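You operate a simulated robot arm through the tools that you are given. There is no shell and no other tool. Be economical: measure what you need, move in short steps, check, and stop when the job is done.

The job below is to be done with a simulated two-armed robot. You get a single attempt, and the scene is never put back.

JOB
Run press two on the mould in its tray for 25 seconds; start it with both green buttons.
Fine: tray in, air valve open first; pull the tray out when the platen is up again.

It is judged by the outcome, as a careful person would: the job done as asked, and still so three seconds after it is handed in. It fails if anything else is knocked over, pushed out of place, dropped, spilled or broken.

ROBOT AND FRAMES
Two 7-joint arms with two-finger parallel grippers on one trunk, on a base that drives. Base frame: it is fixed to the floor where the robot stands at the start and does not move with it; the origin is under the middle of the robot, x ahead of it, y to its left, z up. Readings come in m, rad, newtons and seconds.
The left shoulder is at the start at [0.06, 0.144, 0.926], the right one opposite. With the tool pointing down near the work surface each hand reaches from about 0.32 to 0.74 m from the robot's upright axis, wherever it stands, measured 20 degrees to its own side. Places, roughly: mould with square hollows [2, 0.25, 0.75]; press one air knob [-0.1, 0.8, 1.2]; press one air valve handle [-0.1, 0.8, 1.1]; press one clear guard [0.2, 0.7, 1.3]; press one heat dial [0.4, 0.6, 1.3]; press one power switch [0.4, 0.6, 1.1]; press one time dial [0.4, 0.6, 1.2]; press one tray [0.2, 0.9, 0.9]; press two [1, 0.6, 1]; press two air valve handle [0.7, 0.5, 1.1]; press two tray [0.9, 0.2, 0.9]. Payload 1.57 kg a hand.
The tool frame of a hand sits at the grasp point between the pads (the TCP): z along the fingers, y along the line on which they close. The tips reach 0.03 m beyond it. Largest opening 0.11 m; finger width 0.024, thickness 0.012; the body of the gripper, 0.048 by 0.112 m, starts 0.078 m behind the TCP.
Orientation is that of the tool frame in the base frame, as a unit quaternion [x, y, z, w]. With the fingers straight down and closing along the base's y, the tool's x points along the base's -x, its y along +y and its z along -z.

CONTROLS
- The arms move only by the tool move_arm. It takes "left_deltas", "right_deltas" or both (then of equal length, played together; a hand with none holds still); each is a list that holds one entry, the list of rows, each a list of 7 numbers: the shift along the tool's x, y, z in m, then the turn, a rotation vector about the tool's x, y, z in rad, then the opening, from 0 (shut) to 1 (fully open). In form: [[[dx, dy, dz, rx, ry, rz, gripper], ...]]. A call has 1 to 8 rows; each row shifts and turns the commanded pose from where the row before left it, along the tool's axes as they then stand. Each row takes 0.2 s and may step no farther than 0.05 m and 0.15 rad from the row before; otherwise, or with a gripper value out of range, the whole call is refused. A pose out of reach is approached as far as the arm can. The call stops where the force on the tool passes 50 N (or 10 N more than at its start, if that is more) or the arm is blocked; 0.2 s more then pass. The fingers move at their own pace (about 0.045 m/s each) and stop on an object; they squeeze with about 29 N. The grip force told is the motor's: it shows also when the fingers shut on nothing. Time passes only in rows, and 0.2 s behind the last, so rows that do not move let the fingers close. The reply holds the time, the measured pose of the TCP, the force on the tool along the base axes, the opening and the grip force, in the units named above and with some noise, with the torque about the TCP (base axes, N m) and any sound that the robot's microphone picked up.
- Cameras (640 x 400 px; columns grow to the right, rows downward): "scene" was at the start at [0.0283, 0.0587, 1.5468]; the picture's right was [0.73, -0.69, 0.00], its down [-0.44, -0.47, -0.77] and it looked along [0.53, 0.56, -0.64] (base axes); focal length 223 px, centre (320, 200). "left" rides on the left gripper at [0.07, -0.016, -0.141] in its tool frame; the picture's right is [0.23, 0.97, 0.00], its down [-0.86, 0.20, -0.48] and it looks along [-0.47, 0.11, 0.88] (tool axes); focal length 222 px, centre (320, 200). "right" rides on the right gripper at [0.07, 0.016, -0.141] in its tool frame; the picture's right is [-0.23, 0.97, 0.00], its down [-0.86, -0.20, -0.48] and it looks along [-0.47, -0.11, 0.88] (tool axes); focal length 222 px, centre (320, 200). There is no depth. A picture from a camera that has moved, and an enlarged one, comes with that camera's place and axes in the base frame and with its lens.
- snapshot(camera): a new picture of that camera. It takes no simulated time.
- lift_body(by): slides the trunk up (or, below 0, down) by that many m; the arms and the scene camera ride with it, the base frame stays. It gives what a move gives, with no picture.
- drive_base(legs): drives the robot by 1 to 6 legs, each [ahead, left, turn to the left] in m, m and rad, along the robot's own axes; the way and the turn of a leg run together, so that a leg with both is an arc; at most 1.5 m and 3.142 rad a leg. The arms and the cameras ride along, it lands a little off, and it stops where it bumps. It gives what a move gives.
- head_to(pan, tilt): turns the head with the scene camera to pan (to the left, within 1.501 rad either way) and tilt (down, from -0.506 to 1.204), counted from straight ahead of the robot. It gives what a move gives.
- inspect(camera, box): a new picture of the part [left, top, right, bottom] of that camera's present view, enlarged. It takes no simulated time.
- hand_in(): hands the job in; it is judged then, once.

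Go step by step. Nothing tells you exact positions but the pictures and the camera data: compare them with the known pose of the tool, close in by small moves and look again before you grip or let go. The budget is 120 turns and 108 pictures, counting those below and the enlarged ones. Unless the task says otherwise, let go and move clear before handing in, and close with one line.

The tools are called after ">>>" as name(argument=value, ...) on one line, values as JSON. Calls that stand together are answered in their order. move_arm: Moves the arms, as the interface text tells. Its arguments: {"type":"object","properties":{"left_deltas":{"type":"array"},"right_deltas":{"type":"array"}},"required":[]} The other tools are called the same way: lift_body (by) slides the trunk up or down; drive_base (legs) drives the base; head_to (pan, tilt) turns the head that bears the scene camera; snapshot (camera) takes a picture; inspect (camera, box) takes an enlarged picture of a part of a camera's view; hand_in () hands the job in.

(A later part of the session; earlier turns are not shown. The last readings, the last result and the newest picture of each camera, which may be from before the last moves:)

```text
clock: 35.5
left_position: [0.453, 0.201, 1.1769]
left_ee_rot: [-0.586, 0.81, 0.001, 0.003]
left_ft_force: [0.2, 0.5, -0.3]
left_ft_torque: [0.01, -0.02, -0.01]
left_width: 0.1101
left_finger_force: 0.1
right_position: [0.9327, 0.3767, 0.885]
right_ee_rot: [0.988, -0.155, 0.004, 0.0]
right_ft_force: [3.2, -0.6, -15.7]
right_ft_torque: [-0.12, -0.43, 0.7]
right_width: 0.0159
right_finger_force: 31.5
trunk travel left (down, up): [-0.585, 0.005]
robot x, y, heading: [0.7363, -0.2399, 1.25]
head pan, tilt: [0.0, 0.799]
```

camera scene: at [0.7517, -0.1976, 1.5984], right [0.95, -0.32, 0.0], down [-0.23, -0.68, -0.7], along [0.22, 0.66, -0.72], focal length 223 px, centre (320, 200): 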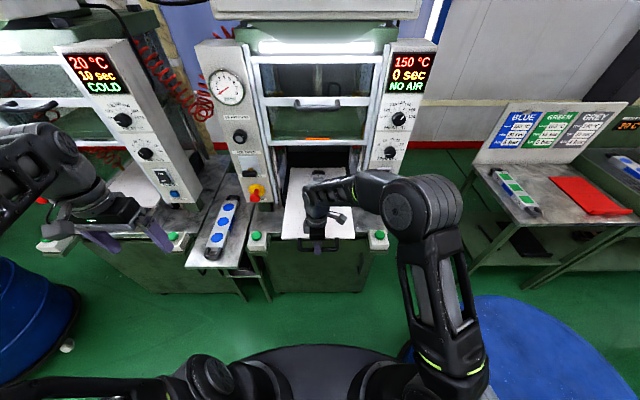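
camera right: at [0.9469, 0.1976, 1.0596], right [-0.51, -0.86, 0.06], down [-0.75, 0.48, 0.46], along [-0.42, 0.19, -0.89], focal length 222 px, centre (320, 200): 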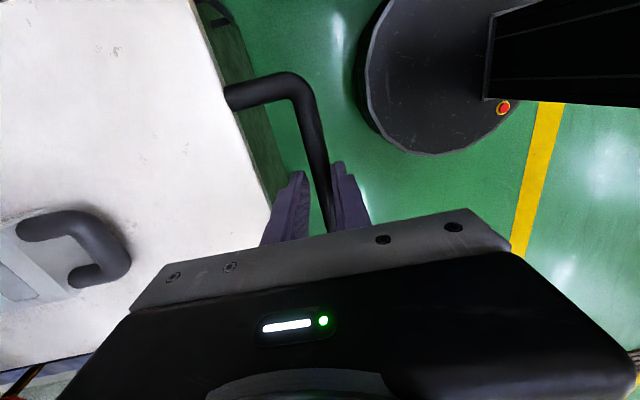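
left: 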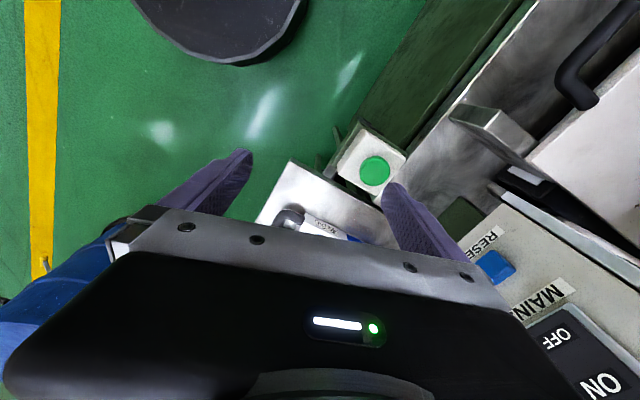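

>>> move_arm(right_deltas=[[[0, -0.006, 0, 0, 0, 0, 0], [0, -0.004, 0, 0, 0, 0, 0], [0, 0, 0, 0, 0, 0, 0.42], [0, 0, 0, 0, 0, 0, 0.42], [0, 0.005, -0.03, 0, 0, 0, 0.42], [0, 0.004, -0.03, 0, 0, 0, 0.42], [0, 0.004, -0.02, 0, 0, 0, 0.42]]])

>>> snapshot(camera="right")

>>> inspect(camera="scene", box=[220, 120, 420, 245])

```text
clock: 37.1
left_position: [0.4533, 0.1985, 1.1786]
left_ee_rot: [-0.586, 0.81, 0.002, 0.003]
left_ft_force: [0.4, -0.7, 0.1]
left_ft_torque: [0.01, -0.01, 0.03]
left_width: 0.11
left_finger_force: 0.0
right_position: [0.9293, 0.3727, 0.9682]
right_ee_rot: [0.988, -0.156, 0.002, -0.001]
right_ft_force: [0.4, -0.4, 0.3]
right_ft_torque: [0.05, -0.01, -0.01]
right_width: 0.0461
right_finger_force: 0.0
trunk travel left (down, up): [-0.585, 0.005]
robot x, y, heading: [0.7372, -0.2385, 1.252]
head pan, tilt: [0.0, 0.799]
```

```text
73 pictures are left
camera right: at [0.9904, 0.3349, 1.1097], right [-0.51, -0.86, 0.0], down [-0.76, 0.45, 0.47], along [-0.4, 0.25, -0.88], focal length 222 px, centre (320, 200)
```

right: 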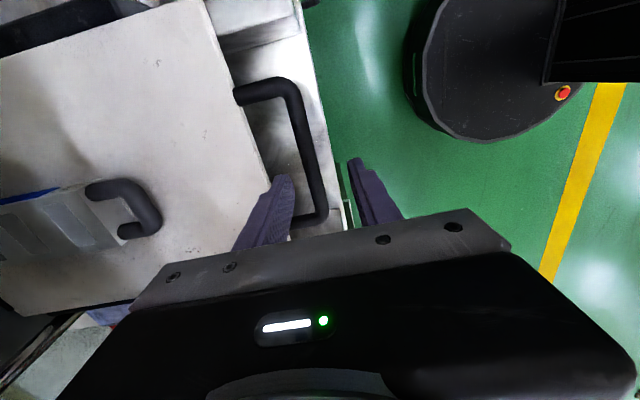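

```text
3.20 times, centred on (320, 182) of scene
camera zoom: at [0.7521, -0.1957, 1.5982], right [0.95, -0.32, 0.0], down [-0.23, -0.68, -0.7], along [0.22, 0.66, -0.72], focal length 712 px, centre (320, 256)
```

zoom: 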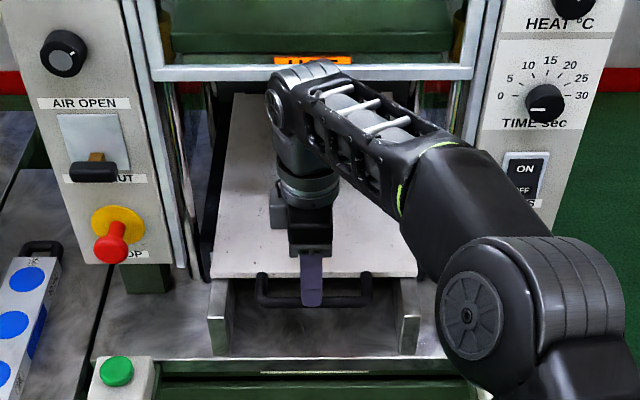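

The hand is free and the tray stays in at its stop. Next the time dial (about (1.173, 0.325, 1.176)): I back off, move right and up, then turn the hand to point at the panel.

>>> move_arm(right_deltas=[[[0, 0.045, 0, 0, 0, 0, 0.6], [0, 0.045, 0, 0, 0, 0, 0.6], [0, 0.045, 0, 0, 0, 0, 0.6], [0.04, 0, -0.02, 0, 0, 0, 0.6], [0.04, 0, -0.02, 0, 0, 0, 0.6], [0.04, 0, -0.02, 0, 0, 0, 0.6], [0.04, 0, -0.02, 0, 0, 0, 0.6], [0.04, 0, -0.02, 0, 0, 0, 0.6]]])

>>> move_arm(right_deltas=[[[0.03, 0, 0, 0.15, 0, 0, 0.6], [0, 0, 0, 0.15, 0, 0, 0.6], [0, 0, 0, 0.15, 0, 0, 0.6], [0, 0, 0, 0.15, 0, 0, 0.6], [0, 0, 0, 0.15, 0, 0, 0.6], [0, 0, 0, 0.15, 0, 0, 0.6]]])

```text
clock: 38.9
left_position: [0.453, 0.1977, 1.1785]
left_ee_rot: [-0.586, 0.81, 0.002, 0.003]
left_ft_force: [0.0, -0.2, 0.0]
left_ft_torque: [0.01, 0.03, -0.01]
left_width: 0.1102
left_finger_force: 0.0
right_position: [1.079, 0.1823, 1.0692]
right_ee_rot: [0.988, -0.154, 0.003, 0.0]
right_ft_force: [0.2, -0.2, 0.4]
right_ft_torque: [0.01, -0.01, -0.01]
right_width: 0.0661
right_finger_force: 0.0
trunk travel left (down, up): [-0.585, 0.005]
robot x, y, heading: [0.7383, -0.2369, 1.249]
head pan, tilt: [0.0, 0.799]
```

```text
clock: 40.3
left_position: [0.4531, 0.1996, 1.1795]
left_ee_rot: [-0.586, 0.81, 0.002, 0.002]
left_ft_force: [0.4, 0.3, 0.7]
left_ft_torque: [-0.01, -0.02, 0.01]
left_width: 0.1099
left_finger_force: 0.0
right_position: [1.1066, 0.1718, 1.0668]
right_ee_rot: [0.89, -0.142, 0.067, -0.427]
right_ft_force: [0.7, 1.5, 0.1]
right_ft_torque: [-0.05, -0.03, 0.01]
right_width: 0.0663
right_finger_force: 0.1
trunk travel left (down, up): [-0.585, 0.005]
robot x, y, heading: [0.7336, -0.2361, 1.248]
head pan, tilt: [0.0, 0.799]
```

>>> move_arm(right_deltas=[[[0, 0, 0, 0.15, 0, 0, 0.6], [0, 0, 0, 0.15, 0, 0, 0.6], [0, 0, 0, 0.15, 0, 0, 0.6], [0, 0, 0, 0.15, 0, 0, 0.6], [0, -0.03, 0, 0.07, 0, 0, 0.6], [0, -0.04, 0, 0, 0, 0, 0.6], [0, -0.04, 0, 0, 0, 0, 0.6]]])

>>> snapshot(camera="scene")

>>> snapshot(camera="right")

```text
clock: 41.9
left_position: [0.4529, 0.1982, 1.1784]
left_ee_rot: [-0.587, 0.81, 0.002, 0.003]
left_ft_force: [-0.2, -0.8, 0.2]
left_ft_torque: [0.01, -0.01, 0.01]
left_width: 0.11
left_finger_force: 0.0
right_position: [1.1542, 0.1985, 1.2585]
right_ee_rot: [-0.698, 0.108, -0.111, 0.699]
right_ft_force: [-0.3, 0.0, 0.3]
right_ft_torque: [-0.01, 0.04, -0.03]
right_width: 0.0659
right_finger_force: 0.0
right hand out of reach, approached as far as the arm can: row 1, 2, 3, 4, 5
trunk travel left (down, up): [-0.585, 0.005]
robot x, y, heading: [0.7363, -0.2407, 1.249]
head pan, tilt: [0.0, 0.799]
```

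```text
71 pictures are left
camera scene: at [0.7519, -0.1963, 1.5981], right [0.95, -0.32, 0.0], down [-0.23, -0.68, -0.7], along [0.22, 0.66, -0.72], focal length 223 px, centre (320, 200)
```

scene: 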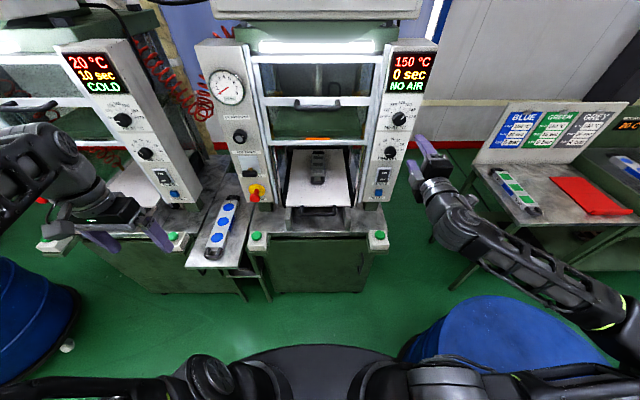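

```text
70 pictures are left
camera right: at [1.1779, 0.0422, 1.2434], right [-0.21, 0.07, -0.97], down [-0.96, -0.19, 0.19], along [-0.17, 0.98, 0.11], focal length 222 px, centre (320, 200)
```

right: 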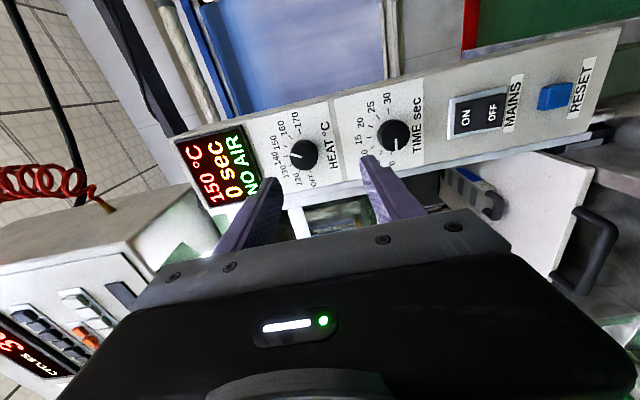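

The hand points at the panel squarely; the time knob triangulates to about (1.186, 0.333, 1.17). I line up with it and go closer.

>>> move_arm(right_deltas=[[[-0.005, 0.04, 0, 0, 0, 0, 0.6], [-0.006, 0.048, 0, 0, 0, 0, 0.6], [0, 0, 0.04, 0, 0, 0, 0.6], [0, 0, 0.03, 0, 0, 0, 0.6], [0, 0, 0, 0, 0, 0, 0.6]]])

>>> snapshot(camera="right")

>>> inspect(camera="scene", box=[340, 90, 460, 165])

```text
clock: 43.1
left_position: [0.4515, 0.1988, 1.1787]
left_ee_rot: [-0.586, 0.81, 0.001, 0.003]
left_ft_force: [-0.1, 0.2, 0.7]
left_ft_torque: [0.03, 0.03, 0.0]
left_width: 0.1098
left_finger_force: 0.0
right_position: [1.1738, 0.2639, 1.1912]
right_ee_rot: [0.702, -0.106, 0.11, -0.696]
right_ft_force: [0.0, -0.4, 0.2]
right_ft_torque: [0.02, 0.0, -0.01]
right_width: 0.0658
right_finger_force: 0.2
right hand out of reach, approached as far as the arm can: row 2, 3, 4
trunk travel left (down, up): [-0.585, 0.005]
robot x, y, heading: [0.7359, -0.2431, 1.247]
head pan, tilt: [0.0, 0.799]
```

```text
69 pictures are left
camera right: at [1.1967, 0.1071, 1.1759], right [-0.21, 0.06, -0.98], down [-0.96, -0.2, 0.2], along [-0.18, 0.98, 0.1], focal length 222 px, centre (320, 200)
```

right: 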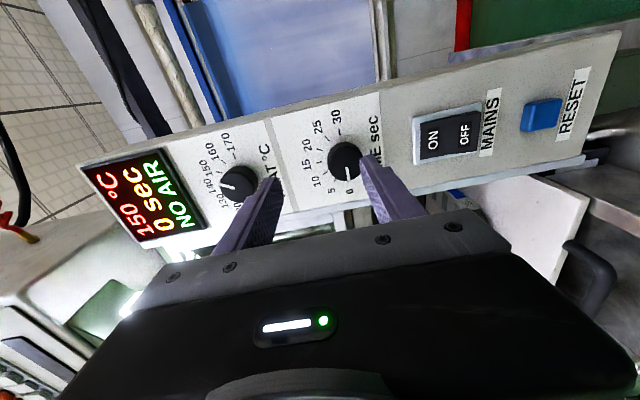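

```text
5.33 times, centred on (400, 128) of scene
camera zoom: at [0.7517, -0.1957, 1.5982], right [0.95, -0.32, 0.0], down [-0.23, -0.68, -0.7], along [0.22, 0.66, -0.72], focal length 1187 px, centre (-107, 587)
```

zoom: 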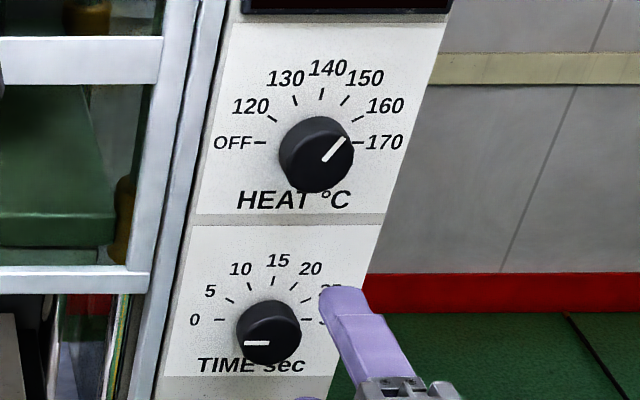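

>>> lift_body(by=-0.027)

>>> move_arm(right_deltas=[[[0, 0, 0.02, 0, 0, 0, 0.6], [0, 0, 0.01, 0, 0, 0, 0.6], [0, 0, 0, 0, 0, 0, 0.6]]])

>>> snapshot(camera="right")

>>> inspect(camera="scene", box=[340, 90, 460, 165])

```text
clock: 43.9
left_position: [0.453, 0.198, 1.1523]
left_ee_rot: [-0.586, 0.81, 0.002, 0.002]
left_ft_force: [-0.5, 0.8, -0.4]
left_ft_torque: [0.02, -0.01, -0.01]
left_width: 0.1097
left_finger_force: 0.0
right_position: [1.1723, 0.2635, 1.1634]
right_ee_rot: [0.702, -0.107, 0.11, -0.696]
right_ft_force: [0.0, 0.4, 0.4]
right_ft_torque: [0.04, 0.01, 0.01]
right_width: 0.0659
right_finger_force: 0.0
trunk travel left (down, up): [-0.558, 0.032]
robot x, y, heading: [0.7377, -0.2411, 1.247]
head pan, tilt: [0.0, 0.799]
```

```text
clock: 44.7
left_position: [0.4523, 0.1988, 1.1504]
left_ee_rot: [-0.587, 0.81, 0.002, 0.002]
left_ft_force: [-0.2, 0.5, 1.1]
left_ft_torque: [-0.01, 0.02, 0.01]
left_width: 0.1101
left_finger_force: 0.1
right_position: [1.1834, 0.2911, 1.1627]
right_ee_rot: [0.703, -0.105, 0.109, -0.694]
right_ft_force: [-0.1, -0.2, 0.2]
right_ft_torque: [0.0, -0.02, -0.01]
right_width: 0.0662
right_finger_force: 0.1
trunk travel left (down, up): [-0.558, 0.032]
robot x, y, heading: [0.737, -0.2373, 1.25]
head pan, tilt: [0.0, 0.799]
```

```text
67 pictures are left
camera right: at [1.207, 0.1352, 1.1501], right [-0.21, 0.06, -0.98], down [-0.96, -0.2, 0.2], along [-0.18, 0.98, 0.1], focal length 222 px, centre (320, 200)
```

right: 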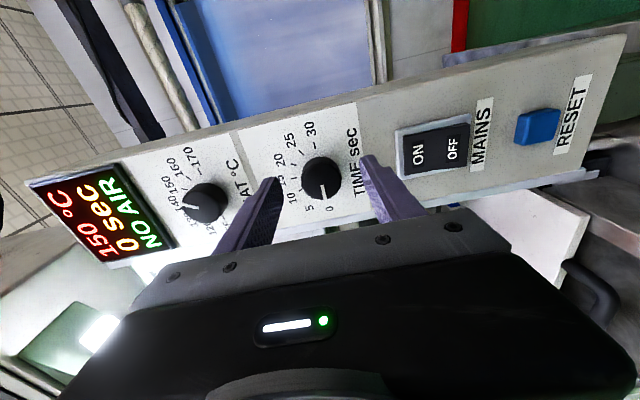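

```text
5.33 times, centred on (400, 128) of scene
camera zoom: at [0.7523, -0.1953, 1.5712], right [0.95, -0.32, 0.0], down [-0.23, -0.68, -0.7], along [0.22, 0.66, -0.72], focal length 1187 px, centre (-107, 587)
```

zoom: 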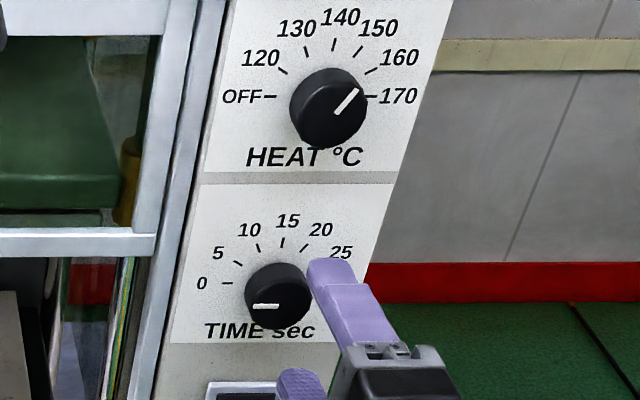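

>>> move_arm(right_deltas=[[[-0.012, -0.002, 0, 0, 0, 0, 0.6], [0, 0, 0.02, 0, 0, 0, 0.6], [0, 0, 0.015, 0, 0, 0, 0.6], [0, 0, 0, 0, 0, 0, 0.6]]])

>>> snapshot(camera="right")

>>> inspect(camera="scene", box=[340, 90, 460, 165])

```text
clock: 45.7
left_position: [0.4533, 0.1991, 1.1517]
left_ee_rot: [-0.587, 0.81, 0.002, 0.002]
left_ft_force: [0.4, -0.7, -0.1]
left_ft_torque: [0.02, 0.01, -0.01]
left_width: 0.1101
left_finger_force: 0.1
right_position: [1.1843, 0.3281, 1.1706]
right_ee_rot: [0.705, -0.106, 0.108, -0.693]
right_ft_force: [-0.4, 0.5, 0.7]
right_ft_torque: [-0.03, 0.0, 0.03]
right_width: 0.0659
right_finger_force: 0.1
right hand out of reach, approached as far as the arm can: row 2
trunk travel left (down, up): [-0.558, 0.032]
robot x, y, heading: [0.7347, -0.2389, 1.25]
head pan, tilt: [0.0, 0.799]
```

```text
65 pictures are left
camera right: at [1.2087, 0.1712, 1.1571], right [-0.22, 0.05, -0.97], down [-0.96, -0.2, 0.2], along [-0.18, 0.98, 0.09], focal length 222 px, centre (320, 200)
```

right: 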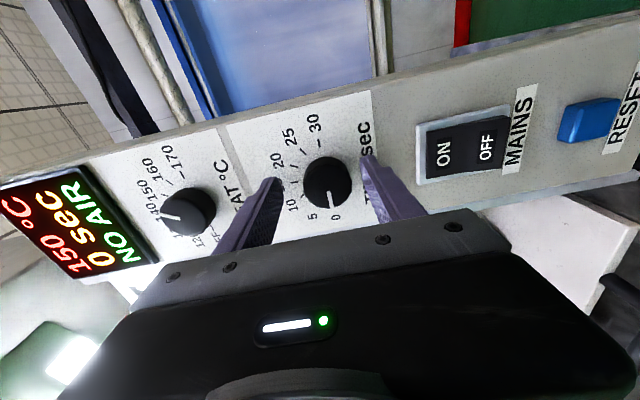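

```text
5.33 times, centred on (400, 128) of scene
camera zoom: at [0.7524, -0.1955, 1.5712], right [0.95, -0.32, 0.0], down [-0.23, -0.68, -0.7], along [0.22, 0.66, -0.72], focal length 1187 px, centre (-107, 587)
```

zoom: 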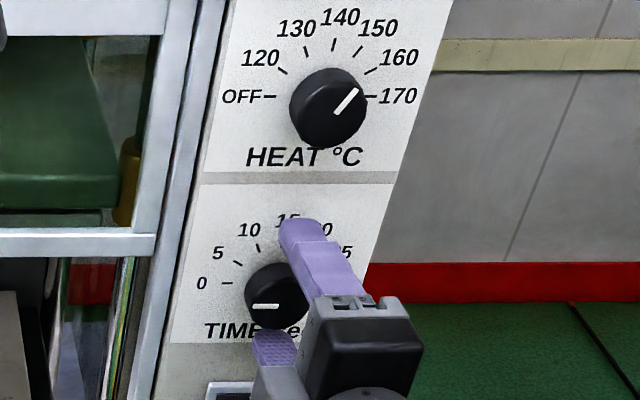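

>>> move_arm(right_deltas=[[[-0.002, 0.006, 0, 0, 0, 0, 0.6], [0, 0, 0.01, 0, 0, 0, 0.6], [0, 0, 0, 0, 0, 0, 0.6]]])

>>> snapshot(camera="right")

>>> inspect(camera="scene", box=[340, 90, 460, 165])

```text
clock: 46.5
left_position: [0.4509, 0.1965, 1.1525]
left_ee_rot: [-0.586, 0.811, 0.002, 0.003]
left_ft_force: [-0.3, 0.0, -0.8]
left_ft_torque: [0.02, 0.0, 0.01]
left_width: 0.1101
left_finger_force: 0.0
right_position: [1.1854, 0.3351, 1.1727]
right_ee_rot: [0.704, -0.106, 0.108, -0.694]
right_ft_force: [-5.2, -13.6, -2.5]
right_ft_torque: [0.53, -0.15, -0.11]
right_width: 0.0632
right_finger_force: 0.0
right hand out of reach, approached as far as the arm can: row 1
trunk travel left (down, up): [-0.558, 0.032]
robot x, y, heading: [0.7396, -0.2395, 1.251]
head pan, tilt: [0.0, 0.799]
```

```text
63 pictures are left
camera right: at [1.2117, 0.1781, 1.159], right [-0.22, 0.05, -0.98], down [-0.96, -0.2, 0.2], along [-0.18, 0.98, 0.09], focal length 222 px, centre (320, 200)
```

right: 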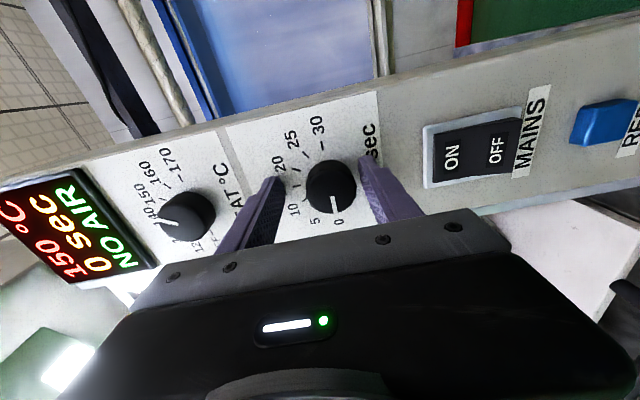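

```text
5.33 times, centred on (400, 128) of scene
camera zoom: at [0.7515, -0.198, 1.5713], right [0.95, -0.32, 0.0], down [-0.23, -0.68, -0.7], along [0.22, 0.66, -0.72], focal length 1187 px, centre (-107, 587)
```

zoom: 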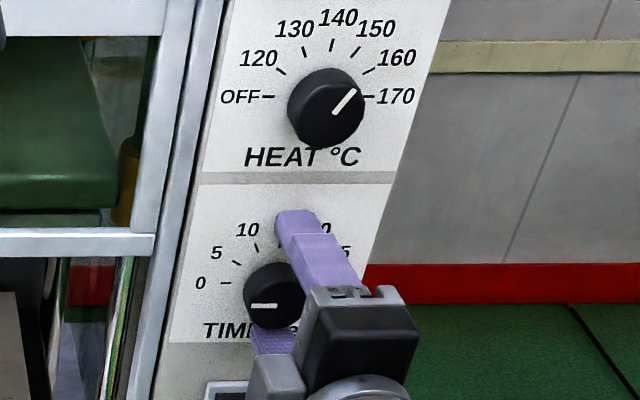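

The fingertips touch the panel, so depth is right, but the hand is 8 mm high and near its joint limits. I'll back off, lower the trunk 0.1 m and raise the hand again for more room.

>>> move_arm(right_deltas=[[[0, 0, -0.025, 0, 0, 0, 0.6], [0, 0, -0.025, 0, 0, 0, 0.6]]])

>>> lift_body(by=-0.1)

>>> move_arm(right_deltas=[[[0, -0.045, 0, 0, 0, 0, 0.6], [0, -0.046, 0, 0, 0, 0, 0.6], [0, 0, 0, 0, 0, 0, 0.6]]])

```text
clock: 47.1
left_position: [0.4518, 0.198, 1.1507]
left_ee_rot: [-0.586, 0.81, 0.002, 0.002]
left_ft_force: [0.9, -0.6, 0.7]
left_ft_torque: [0.0, -0.02, 0.03]
left_width: 0.11
left_finger_force: 0.1
right_position: [1.1718, 0.2893, 1.1713]
right_ee_rot: [0.702, -0.107, 0.109, -0.696]
right_ft_force: [-0.8, 0.4, -0.1]
right_ft_torque: [0.0, -0.02, 0.0]
right_width: 0.0659
right_finger_force: 0.0
trunk travel left (down, up): [-0.558, 0.032]
robot x, y, heading: [0.7359, -0.2416, 1.248]
head pan, tilt: [0.0, 0.799]
```

```text
clock: 48.4
left_position: [0.4521, 0.1988, 1.0523]
left_ee_rot: [-0.586, 0.81, 0.002, 0.002]
left_ft_force: [0.2, -0.6, 0.1]
left_ft_torque: [0.0, 0.01, 0.0]
left_width: 0.1096
left_finger_force: 0.0
right_position: [1.1714, 0.2892, 1.0712]
right_ee_rot: [0.702, -0.107, 0.11, -0.696]
right_ft_force: [0.6, 0.6, 0.0]
right_ft_torque: [-0.02, 0.04, 0.0]
right_width: 0.0659
right_finger_force: 0.2
trunk travel left (down, up): [-0.458, 0.132]
robot x, y, heading: [0.734, -0.2413, 1.25]
head pan, tilt: [0.0, 0.799]
```

```text
clock: 49.2
left_position: [0.4527, 0.1986, 1.0507]
left_ee_rot: [-0.586, 0.81, 0.002, 0.002]
left_ft_force: [0.2, 0.5, -0.2]
left_ft_torque: [-0.01, 0.0, -0.03]
left_width: 0.1099
left_finger_force: 0.0
right_position: [1.1719, 0.2896, 1.1622]
right_ee_rot: [0.702, -0.108, 0.111, -0.696]
right_ft_force: [-0.1, -0.5, 0.3]
right_ft_torque: [0.0, 0.01, 0.02]
right_width: 0.0661
right_finger_force: 0.1
trunk travel left (down, up): [-0.458, 0.132]
robot x, y, heading: [0.7352, -0.2421, 1.249]
head pan, tilt: [0.0, 0.799]
```

>>> move_arm(right_deltas=[[[0, 0, 0, 0, 0, -0.15, 0.6], [0, 0, 0, 0, 0, -0.15, 0.6], [0, 0, 0, 0, 0, -0.15, 0.6], [0, 0, 0, 0, 0, -0.15, 0.6], [0, 0, 0, 0, 0, -0.15, 0.6], [0, 0, 0, 0, 0, -0.15, 0.6], [0, 0, 0, 0, 0, -0.15, 0.6], [0, 0, 0, 0, 0, -0.15, 0.6]]])

>>> snapshot(camera="right")

```text
clock: 51.0
left_position: [0.4523, 0.1992, 1.0513]
left_ee_rot: [-0.586, 0.81, 0.001, 0.003]
left_ft_force: [-0.1, 0.4, 0.5]
left_ft_torque: [0.01, -0.01, -0.03]
left_width: 0.1101
left_finger_force: 0.0
right_position: [1.1719, 0.2899, 1.1614]
right_ee_rot: [0.639, 0.309, 0.484, -0.512]
right_ft_force: [0.3, -0.1, 0.6]
right_ft_torque: [0.01, -0.01, -0.02]
right_width: 0.0661
right_finger_force: 0.0
trunk travel left (down, up): [-0.458, 0.132]
robot x, y, heading: [0.7389, -0.24, 1.248]
head pan, tilt: [0.0, 0.799]
```

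```text
61 pictures are left
camera right: at [1.1671, 0.143, 1.223], right [0.79, -0.26, -0.56], down [-0.61, -0.31, -0.73], along [0.01, 0.92, -0.4], focal length 222 px, centre (320, 200)
```

right: 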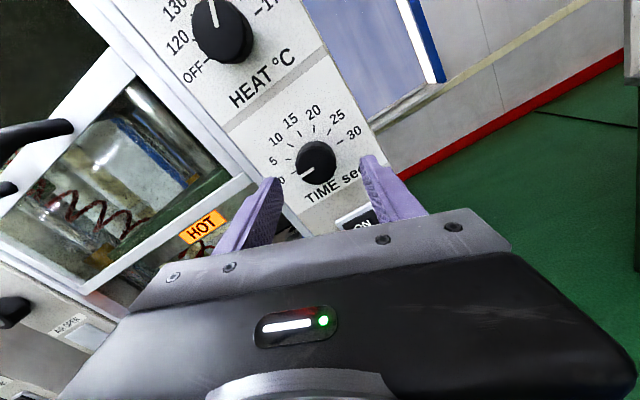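

Roll has room. I align with the knob axis, advance until the tips are just off the panel, and close.

>>> move_arm(right_deltas=[[[0.005, -0.0035, 0.015, 0, 0, 0, 0.6], [0, 0, 0.015, 0, 0, 0, 0.6], [0, 0, 0.012, 0, 0, 0, 0.6], [0, 0, 0, 0, 0, 0, 0.6]]])

>>> snapshot(camera="right")

>>> inspect(camera="scene", box=[340, 80, 460, 155])

```text
clock: 52.0
left_position: [0.4522, 0.1977, 1.0505]
left_ee_rot: [-0.586, 0.81, 0.002, 0.003]
left_ft_force: [0.0, 0.7, -0.3]
left_ft_torque: [-0.01, -0.01, 0.0]
left_width: 0.1098
left_finger_force: 0.0
right_position: [1.1843, 0.3295, 1.168]
right_ee_rot: [0.64, 0.307, 0.483, -0.513]
right_ft_force: [-0.4, 0.7, -0.1]
right_ft_torque: [0.02, 0.01, -0.04]
right_width: 0.066
right_finger_force: 0.1
trunk travel left (down, up): [-0.458, 0.132]
robot x, y, heading: [0.7349, -0.2406, 1.251]
head pan, tilt: [0.0, 0.799]
```

```text
60 pictures are left
camera right: at [1.1791, 0.1832, 1.2287], right [0.79, -0.26, -0.56], down [-0.62, -0.31, -0.72], along [0.01, 0.92, -0.4], focal length 222 px, centre (320, 200)
```

right: 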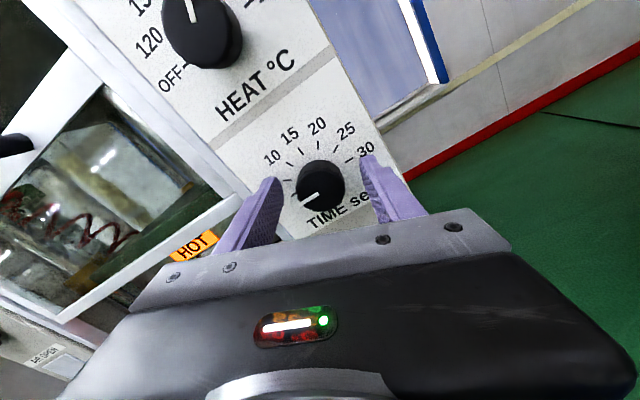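

```text
5.33 times, centred on (400, 118) of scene
camera zoom: at [0.7522, -0.1955, 1.4712], right [0.95, -0.32, 0.0], down [-0.23, -0.68, -0.7], along [0.22, 0.66, -0.72], focal length 1187 px, centre (-107, 640)
```

zoom: 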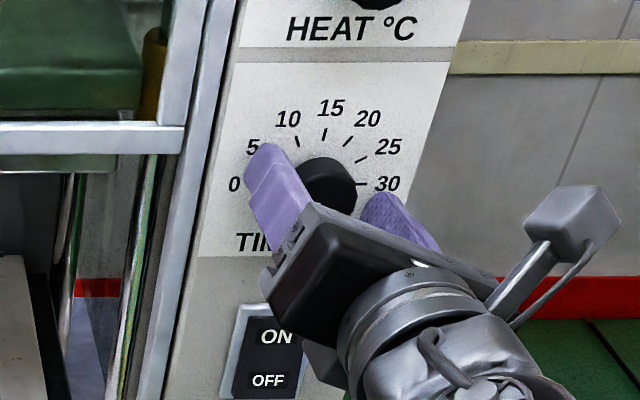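

>>> move_arm(right_deltas=[[[0, 0, 0, 0, 0, 0, 0.3], [0, 0, 0, 0, 0, 0, 0], [0, 0, 0, 0, 0, 0, 0], [0, 0, 0, 0, 0, 0, 0], [0, 0, 0, 0, 0, 0.15, 0]]])

>>> inspect(camera="right", box=[220, 100, 420, 225])

```text
clock: 53.2
left_position: [0.4524, 0.1988, 1.0521]
left_ee_rot: [-0.587, 0.81, 0.002, 0.002]
left_ft_force: [0.1, -1.5, -0.3]
left_ft_torque: [0.0, 0.03, 0.0]
left_width: 0.11
left_finger_force: 0.0
right_position: [1.1833, 0.3305, 1.168]
right_ee_rot: [0.66, 0.26, 0.444, -0.547]
right_ft_force: [0.3, -0.6, 0.0]
right_ft_torque: [0.39, -0.17, 0.67]
right_width: 0.0375
right_finger_force: 43.8
trunk travel left (down, up): [-0.458, 0.132]
robot x, y, heading: [0.7354, -0.2394, 1.249]
head pan, tilt: [0.0, 0.799]
```

```text
3.20 times, centred on (320, 162) of right
camera zoom: at [1.1872, 0.1805, 1.222], right [0.7, -0.23, -0.68], down [-0.71, -0.28, -0.64], along [-0.04, 0.93, -0.36], focal length 711 px, centre (320, 320)
```

zoom: 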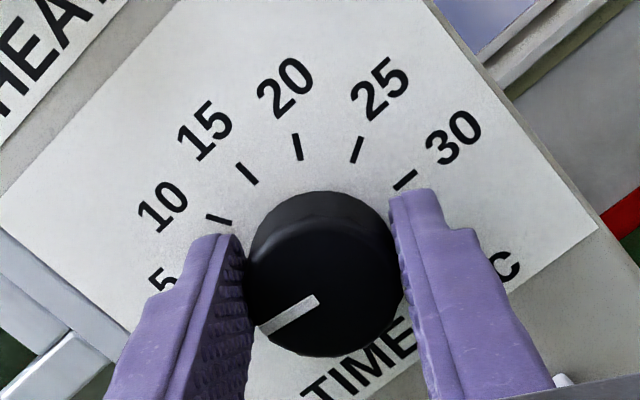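

>>> move_arm(right_deltas=[[[0, 0, 0, 0, 0, 0.15, 0], [0, 0, 0, 0, 0, 0.15, 0], [0, 0, 0, 0, 0, 0.15, 0], [0, 0, 0, 0, 0, 0.15, 0], [0, 0, 0, 0, 0, 0.15, 0], [0, 0, 0, 0, 0, 0.15, 0], [0, 0, 0, 0, 0, 0.15, 0], [0, 0, 0, 0, 0, 0.15, 0]]])

>>> inspect(camera="right", box=[220, 100, 420, 225])

>>> inspect(camera="scene", box=[340, 40, 460, 155])

```text
clock: 55.0
left_position: [0.4537, 0.1979, 1.0522]
left_ee_rot: [-0.586, 0.81, 0.001, 0.002]
left_ft_force: [0.7, 0.7, -0.5]
left_ft_torque: [0.03, 0.03, 0.01]
left_width: 0.1101
left_finger_force: 0.1
right_position: [1.1863, 0.3307, 1.1643]
right_ee_rot: [-0.693, 0.161, -0.058, 0.701]
right_ft_force: [-1.5, -17.9, -25.7]
right_ft_torque: [-0.53, 0.06, 0.2]
right_width: 0.0375
right_finger_force: 43.8
trunk travel left (down, up): [-0.458, 0.132]
robot x, y, heading: [0.7369, -0.2402, 1.25]
head pan, tilt: [0.0, 0.799]
```

```text
3.20 times, centred on (320, 162) of right
camera zoom: at [1.2056, 0.1739, 1.1404], right [-0.35, 0.1, -0.93], down [-0.92, -0.2, 0.33], along [-0.16, 0.97, 0.17], focal length 711 px, centre (320, 320)
```

zoom: 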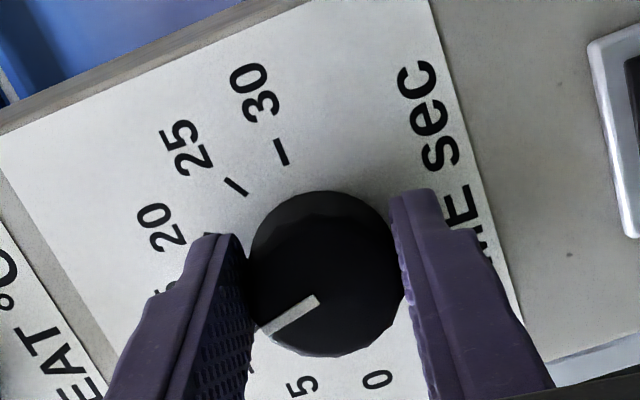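

```text
3.48 times, centred on (400, 98) of scene
camera zoom: at [0.7538, -0.1961, 1.471], right [0.95, -0.32, 0.0], down [-0.23, -0.68, -0.7], along [0.22, 0.66, -0.72], focal length 774 px, centre (42, 556)
```

zoom: 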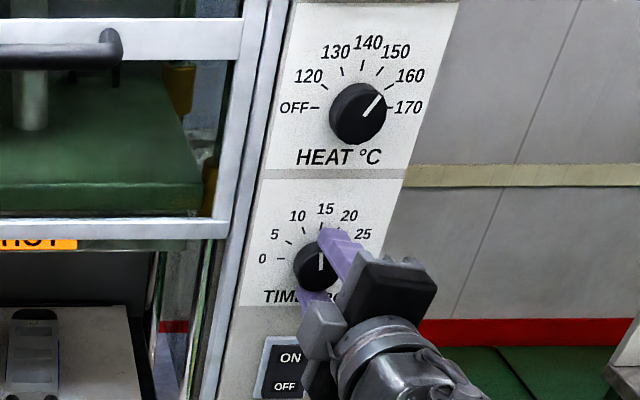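

The knob turns with the hand, now near 15. I continue towards 25.

>>> move_arm(right_deltas=[[[0, 0, 0, 0, 0, 0.15, 0], [0, 0, 0, 0, 0, 0.15, 0], [0, 0, 0, 0, 0, 0.15, 0], [0, 0, 0, 0, 0, 0.15, 0], [0, 0, 0, 0, 0, 0.15, 0], [0, 0, 0, 0, 0, 0.15, 0], [0, 0, 0, 0, 0, 0.1, 0]]])

>>> inspect(camera="right", box=[220, 100, 420, 225])

>>> inspect(camera="scene", box=[340, 40, 460, 155])

```text
clock: 56.7
left_position: [0.4524, 0.1974, 1.0524]
left_ee_rot: [-0.586, 0.81, 0.002, 0.003]
left_ft_force: [-0.8, -0.1, 0.5]
left_ft_torque: [-0.03, 0.01, -0.01]
left_width: 0.1101
left_finger_force: 0.1
right_position: [1.1829, 0.3309, 1.1621]
right_ee_rot: [-0.533, 0.475, 0.285, 0.639]
right_ft_force: [-0.6, -6.9, -3.9]
right_ft_torque: [-0.05, 0.03, 0.03]
right_width: 0.0372
right_finger_force: 43.6
trunk travel left (down, up): [-0.458, 0.132]
robot x, y, heading: [0.7365, -0.2394, 1.248]
head pan, tilt: [0.0, 0.799]
stopped in row 7 (right hand): the force on the tool passed its limit (the readings are from after the stop); the commanded pose is now the measured one
```

```text
3.20 times, centred on (320, 162) of right
camera zoom: at [1.1534, 0.1895, 1.0955], right [-0.94, 0.29, -0.19], down [-0.3, -0.39, 0.87], along [0.18, 0.87, 0.45], focal length 711 px, centre (320, 320)
```

zoom: 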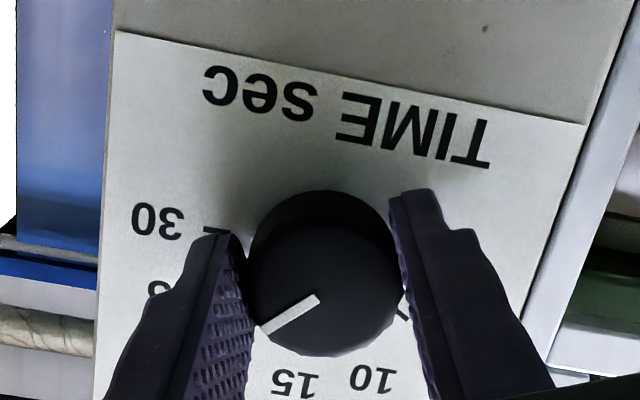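

```text
3.48 times, centred on (400, 98) of scene
camera zoom: at [0.7524, -0.1962, 1.4721], right [0.95, -0.32, 0.0], down [-0.23, -0.68, -0.7], along [0.22, 0.66, -0.72], focal length 774 px, centre (42, 556)
```

zoom: 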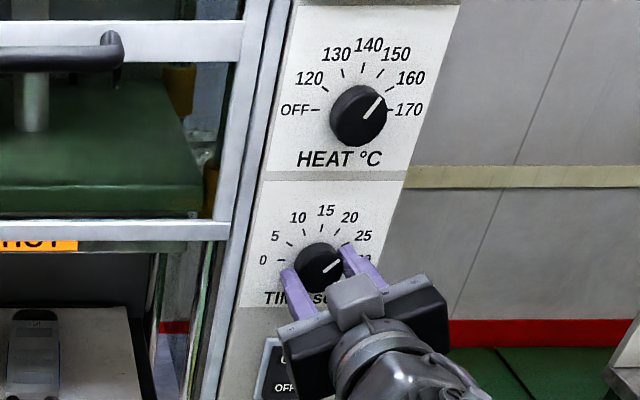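

By the geometry the pointer is at 45° (about 22.5 s); 15° more is needed. I ease the hand up and turn the rest.

>>> move_arm(right_deltas=[[[-0.003, -0.001, -0.001, 0, 0, 0.13, 0], [0, 0, 0, 0, 0, 0.13, 0], [0, 0, 0, 0, 0, 0, 0]]])

>>> inspect(camera="right", box=[220, 100, 420, 225])

```text
clock: 57.5
left_position: [0.4529, 0.1981, 1.0509]
left_ee_rot: [-0.587, 0.81, 0.002, 0.002]
left_ft_force: [-0.1, -0.6, 0.2]
left_ft_torque: [0.02, -0.05, 0.01]
left_width: 0.1101
left_finger_force: 0.0
right_position: [1.1828, 0.3306, 1.1623]
right_ee_rot: [-0.468, 0.542, 0.367, 0.594]
right_ft_force: [-6.5, -14.1, -24.4]
right_ft_torque: [-0.78, 0.22, 0.15]
right_width: 0.0374
right_finger_force: 44.1
trunk travel left (down, up): [-0.458, 0.132]
robot x, y, heading: [0.7409, -0.2405, 1.248]
head pan, tilt: [0.0, 0.799]
```

```text
3.20 times, centred on (320, 162) of right
camera zoom: at [1.1348, 0.1951, 1.0948], right [-0.95, 0.3, 0.07], down [-0.08, -0.45, 0.89], along [0.3, 0.84, 0.45], focal length 711 px, centre (320, 320)
```

zoom: 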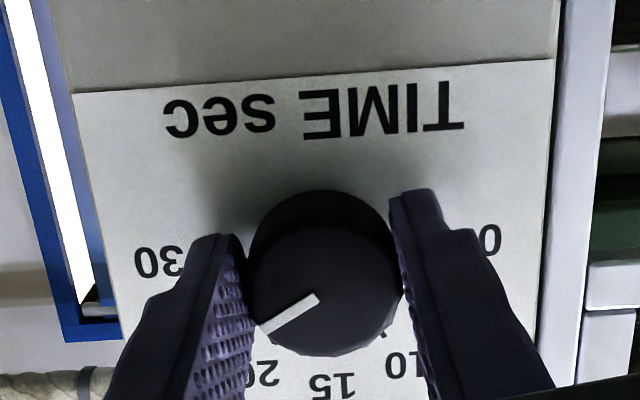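

That calculates to 150° of turn, i.e. 25 s. I let go, back off and check from both cameras.

>>> move_arm(right_deltas=[[[0, 0, 0, 0, 0, 0, 0.6], [0, 0, 0, 0, 0, 0, 0.6], [0, 0, 0, 0, 0, 0, 0.6], [0, 0, -0.03, 0, 0, 0, 0.6], [0, 0, -0.04, 0, 0, 0, 0.6], [0, 0, -0.04, 0, 0, 0, 0.6]]])

>>> snapshot(camera="right")

>>> inspect(camera="scene", box=[340, 40, 460, 155])

```text
clock: 58.9
left_position: [0.4518, 0.1977, 1.0515]
left_ee_rot: [-0.586, 0.81, 0.002, 0.003]
left_ft_force: [0.4, 0.7, 0.7]
left_ft_torque: [-0.01, -0.01, 0.0]
left_width: 0.1101
left_finger_force: 0.1
right_position: [1.148, 0.2246, 1.1685]
right_ee_rot: [-0.467, 0.539, 0.368, 0.596]
right_ft_force: [-0.3, -0.1, -0.3]
right_ft_torque: [0.04, -0.03, 0.01]
right_width: 0.0661
right_finger_force: 0.1
trunk travel left (down, up): [-0.458, 0.132]
robot x, y, heading: [0.7376, -0.2451, 1.249]
head pan, tilt: [0.0, 0.799]
```

```text
52 pictures are left
camera right: at [1.1007, 0.0894, 1.0996], right [-0.95, 0.3, 0.07], down [-0.08, -0.46, 0.89], along [0.3, 0.84, 0.46], focal length 222 px, centre (320, 200)
```

right: 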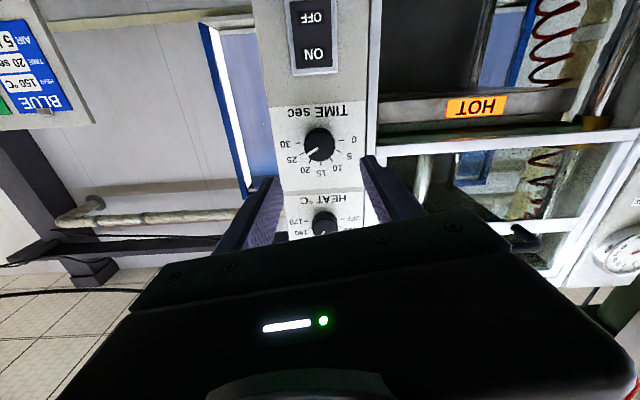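

```text
3.48 times, centred on (400, 98) of scene
camera zoom: at [0.7519, -0.1963, 1.4712], right [0.95, -0.32, 0.0], down [-0.23, -0.68, -0.7], along [0.22, 0.66, -0.72], focal length 774 px, centre (42, 556)
```

zoom: 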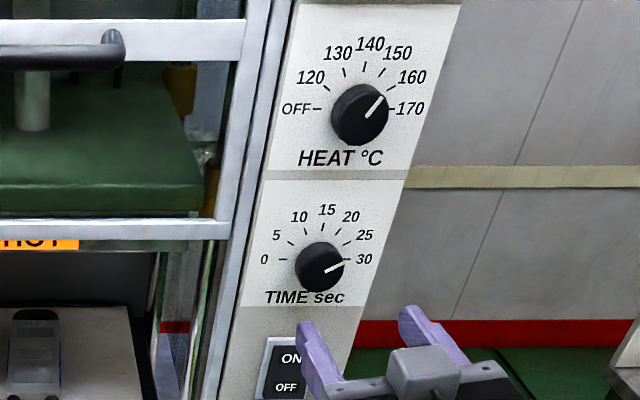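

>>> inspect(camera="right", box=[270, 95, 380, 195])

>>> head_to(pan=0, tilt=0.55)

>>> snapshot(camera="scene")

>>> inspect(camera="scene", box=[340, 90, 460, 165])

```text
4.00 times, centred on (325, 145) of right
camera zoom: at [1.1007, 0.0894, 1.0996], right [-0.95, 0.3, 0.07], down [-0.08, -0.46, 0.89], along [0.3, 0.84, 0.46], focal length 888 px, centre (300, 420)
```

zoom: 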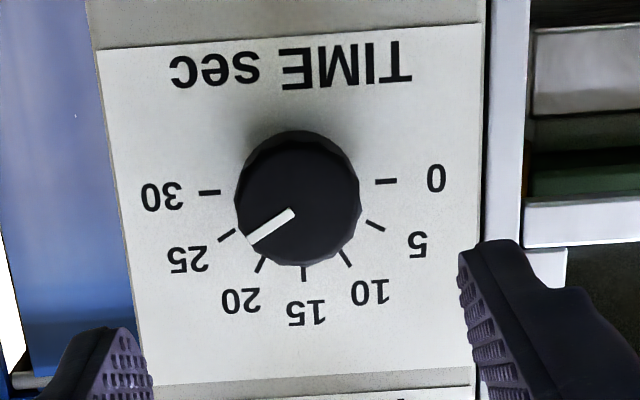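

```text
clock: 59.7
left_position: [0.4534, 0.1987, 1.052]
left_ee_rot: [-0.586, 0.81, 0.003, 0.003]
left_ft_force: [0.6, 0.6, 0.1]
left_ft_torque: [0.0, -0.01, 0.05]
left_width: 0.1099
left_finger_force: 0.1
right_position: [1.1498, 0.225, 1.1689]
right_ee_rot: [-0.467, 0.54, 0.366, 0.597]
right_ft_force: [0.4, -0.7, 0.1]
right_ft_torque: [-0.02, 0.01, 0.0]
right_width: 0.066
right_finger_force: 0.0
trunk travel left (down, up): [-0.458, 0.132]
robot x, y, heading: [0.7316, -0.2428, 1.247]
head pan, tilt: [0.0, 0.55]
```

```text
49 pictures are left
camera scene: at [0.7551, -0.1868, 1.4925], right [0.95, -0.32, 0.0], down [-0.17, -0.5, -0.85], along [0.27, 0.81, -0.52], focal length 223 px, centre (320, 200)
```

scene: 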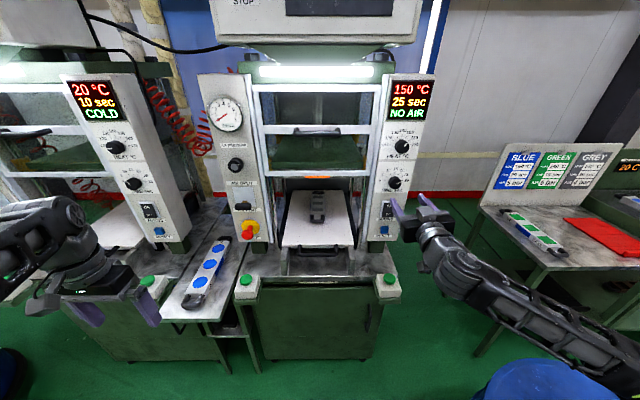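

```text
5.33 times, centred on (400, 128) of scene
camera zoom: at [0.7551, -0.1868, 1.4925], right [0.95, -0.32, 0.0], down [-0.17, -0.5, -0.85], along [0.27, 0.81, -0.52], focal length 1187 px, centre (-107, 587)
```

zoom: 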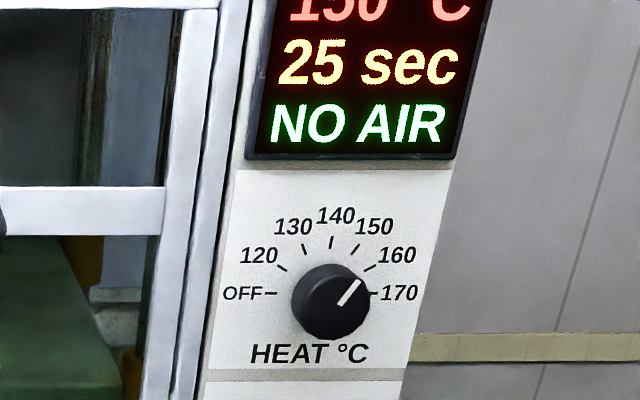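

The display reads 25 sec. Now the air valve on the left panel; a closer look first.

>>> inspect(camera="scene", box=[200, 140, 300, 245])

>>> snapshot(camera="left")

```text
3.81 times, centred on (250, 192) of scene
camera zoom: at [0.7551, -0.1868, 1.4925], right [0.95, -0.32, 0.0], down [-0.17, -0.5, -0.85], along [0.27, 0.81, -0.52], focal length 848 px, centre (587, 229)
```

zoom: 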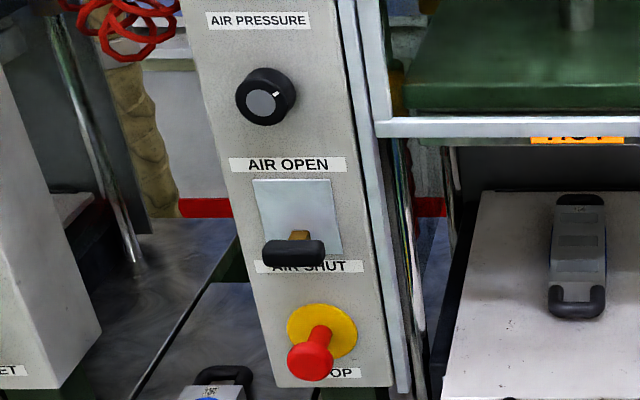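

```text
46 pictures are left
camera left: at [0.445, 0.1258, 1.1914], right [-1.0, 0.09, 0.0], down [0.08, 0.87, 0.48], along [0.04, 0.48, -0.88], focal length 222 px, centre (320, 200)
```

left: 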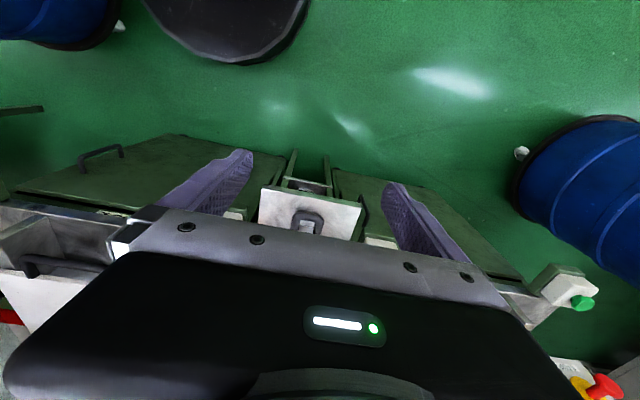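

The valve lever handle triangulates to about (0.709, 0.439, 1.115), with the E-stop 0.1 m below it. I'll bring the left hand in front, point it forward with fingers shut, and push the lever up from underneath.

>>> move_arm(left_deltas=[[[-0.026, -0.032, 0, 0, 0, 0, 0], [-0.026, -0.032, 0, 0, 0, 0, 0], [-0.026, -0.032, 0, 0, 0, 0, 0], [-0.026, -0.032, 0, 0, 0, 0, 0], [-0.026, -0.032, 0, 0, 0, 0, 0], [0, 0, 0, 0, -0.15, 0, 0], [0, 0, 0, 0, -0.15, 0, 0], [0, 0, 0, 0, -0.15, 0, 0]]])

>>> move_arm(left_deltas=[[[0, 0, 0, 0, -0.15, 0, 0], [0, 0, 0, 0, -0.15, 0, 0], [0, 0, 0, 0, -0.15, 0, 0], [0, 0, 0, 0, -0.15, 0, 0], [0, 0, 0, 0, -0.15, 0, 0], [0, 0, 0, 0, -0.15, 0, 0], [0, 0, 0, 0, -0.15, 0, 0], [0, 0, 0, 0, -0.07, 0, 0]]])

>>> snapshot(camera="scene")

>>> snapshot(camera="left")

```text
clock: 61.5
left_position: [0.645, 0.2703, 1.0522]
left_ee_rot: [-0.571, 0.789, 0.133, 0.184]
left_ft_force: [0.5, -0.4, 0.3]
left_ft_torque: [-0.01, -0.02, -0.02]
left_width: 0.0002
left_finger_force: 21.6
right_position: [1.1479, 0.2255, 1.1684]
right_ee_rot: [-0.468, 0.539, 0.367, 0.597]
right_ft_force: [0.0, 0.6, 0.2]
right_ft_torque: [-0.01, -0.01, 0.01]
right_width: 0.0659
right_finger_force: 0.1
trunk travel left (down, up): [-0.458, 0.132]
robot x, y, heading: [0.7357, -0.2397, 1.254]
head pan, tilt: [0.0, 0.55]
```

```text
clock: 63.3
left_position: [0.6473, 0.3486, 1.099]
left_ee_rot: [-0.414, 0.572, 0.415, 0.574]
left_ft_force: [0.1, -0.5, 0.3]
left_ft_torque: [-0.01, -0.01, 0.02]
left_width: 0.0
left_finger_force: 21.3
left hand out of reach, approached as far as the arm can: row 4, 5, 6, 7, 8
right_position: [1.1491, 0.2258, 1.1677]
right_ee_rot: [-0.467, 0.54, 0.366, 0.597]
right_ft_force: [-0.6, 0.0, -0.6]
right_ft_torque: [-0.01, -0.04, 0.0]
right_width: 0.0661
right_finger_force: 0.1
trunk travel left (down, up): [-0.458, 0.132]
robot x, y, heading: [0.7392, -0.2417, 1.248]
head pan, tilt: [0.0, 0.55]
```

```text
45 pictures are left
camera scene: at [0.7551, -0.1866, 1.4926], right [0.95, -0.32, 0.0], down [-0.17, -0.5, -0.85], along [0.27, 0.81, -0.52], focal length 223 px, centre (320, 200)
```

scene: 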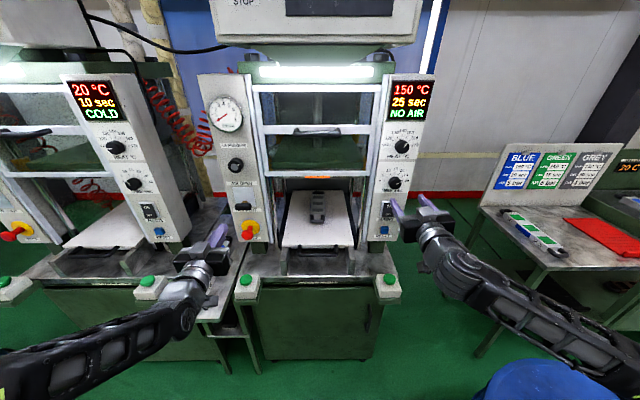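

```text
44 pictures are left
camera left: at [0.617, 0.2092, 1.0285], right [-0.92, 0.31, -0.23], down [-0.34, -0.4, 0.85], along [0.17, 0.87, 0.47], focal length 222 px, centre (320, 200)
```

left: 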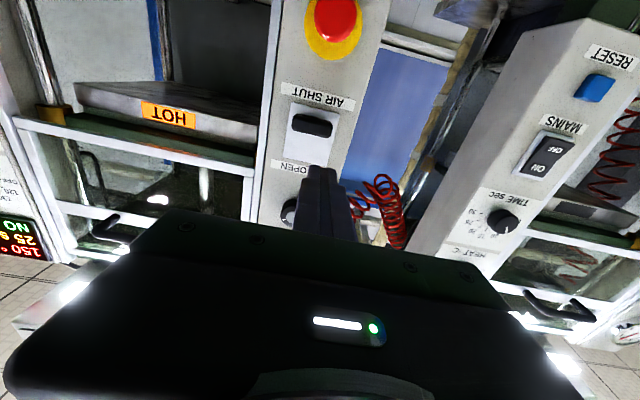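

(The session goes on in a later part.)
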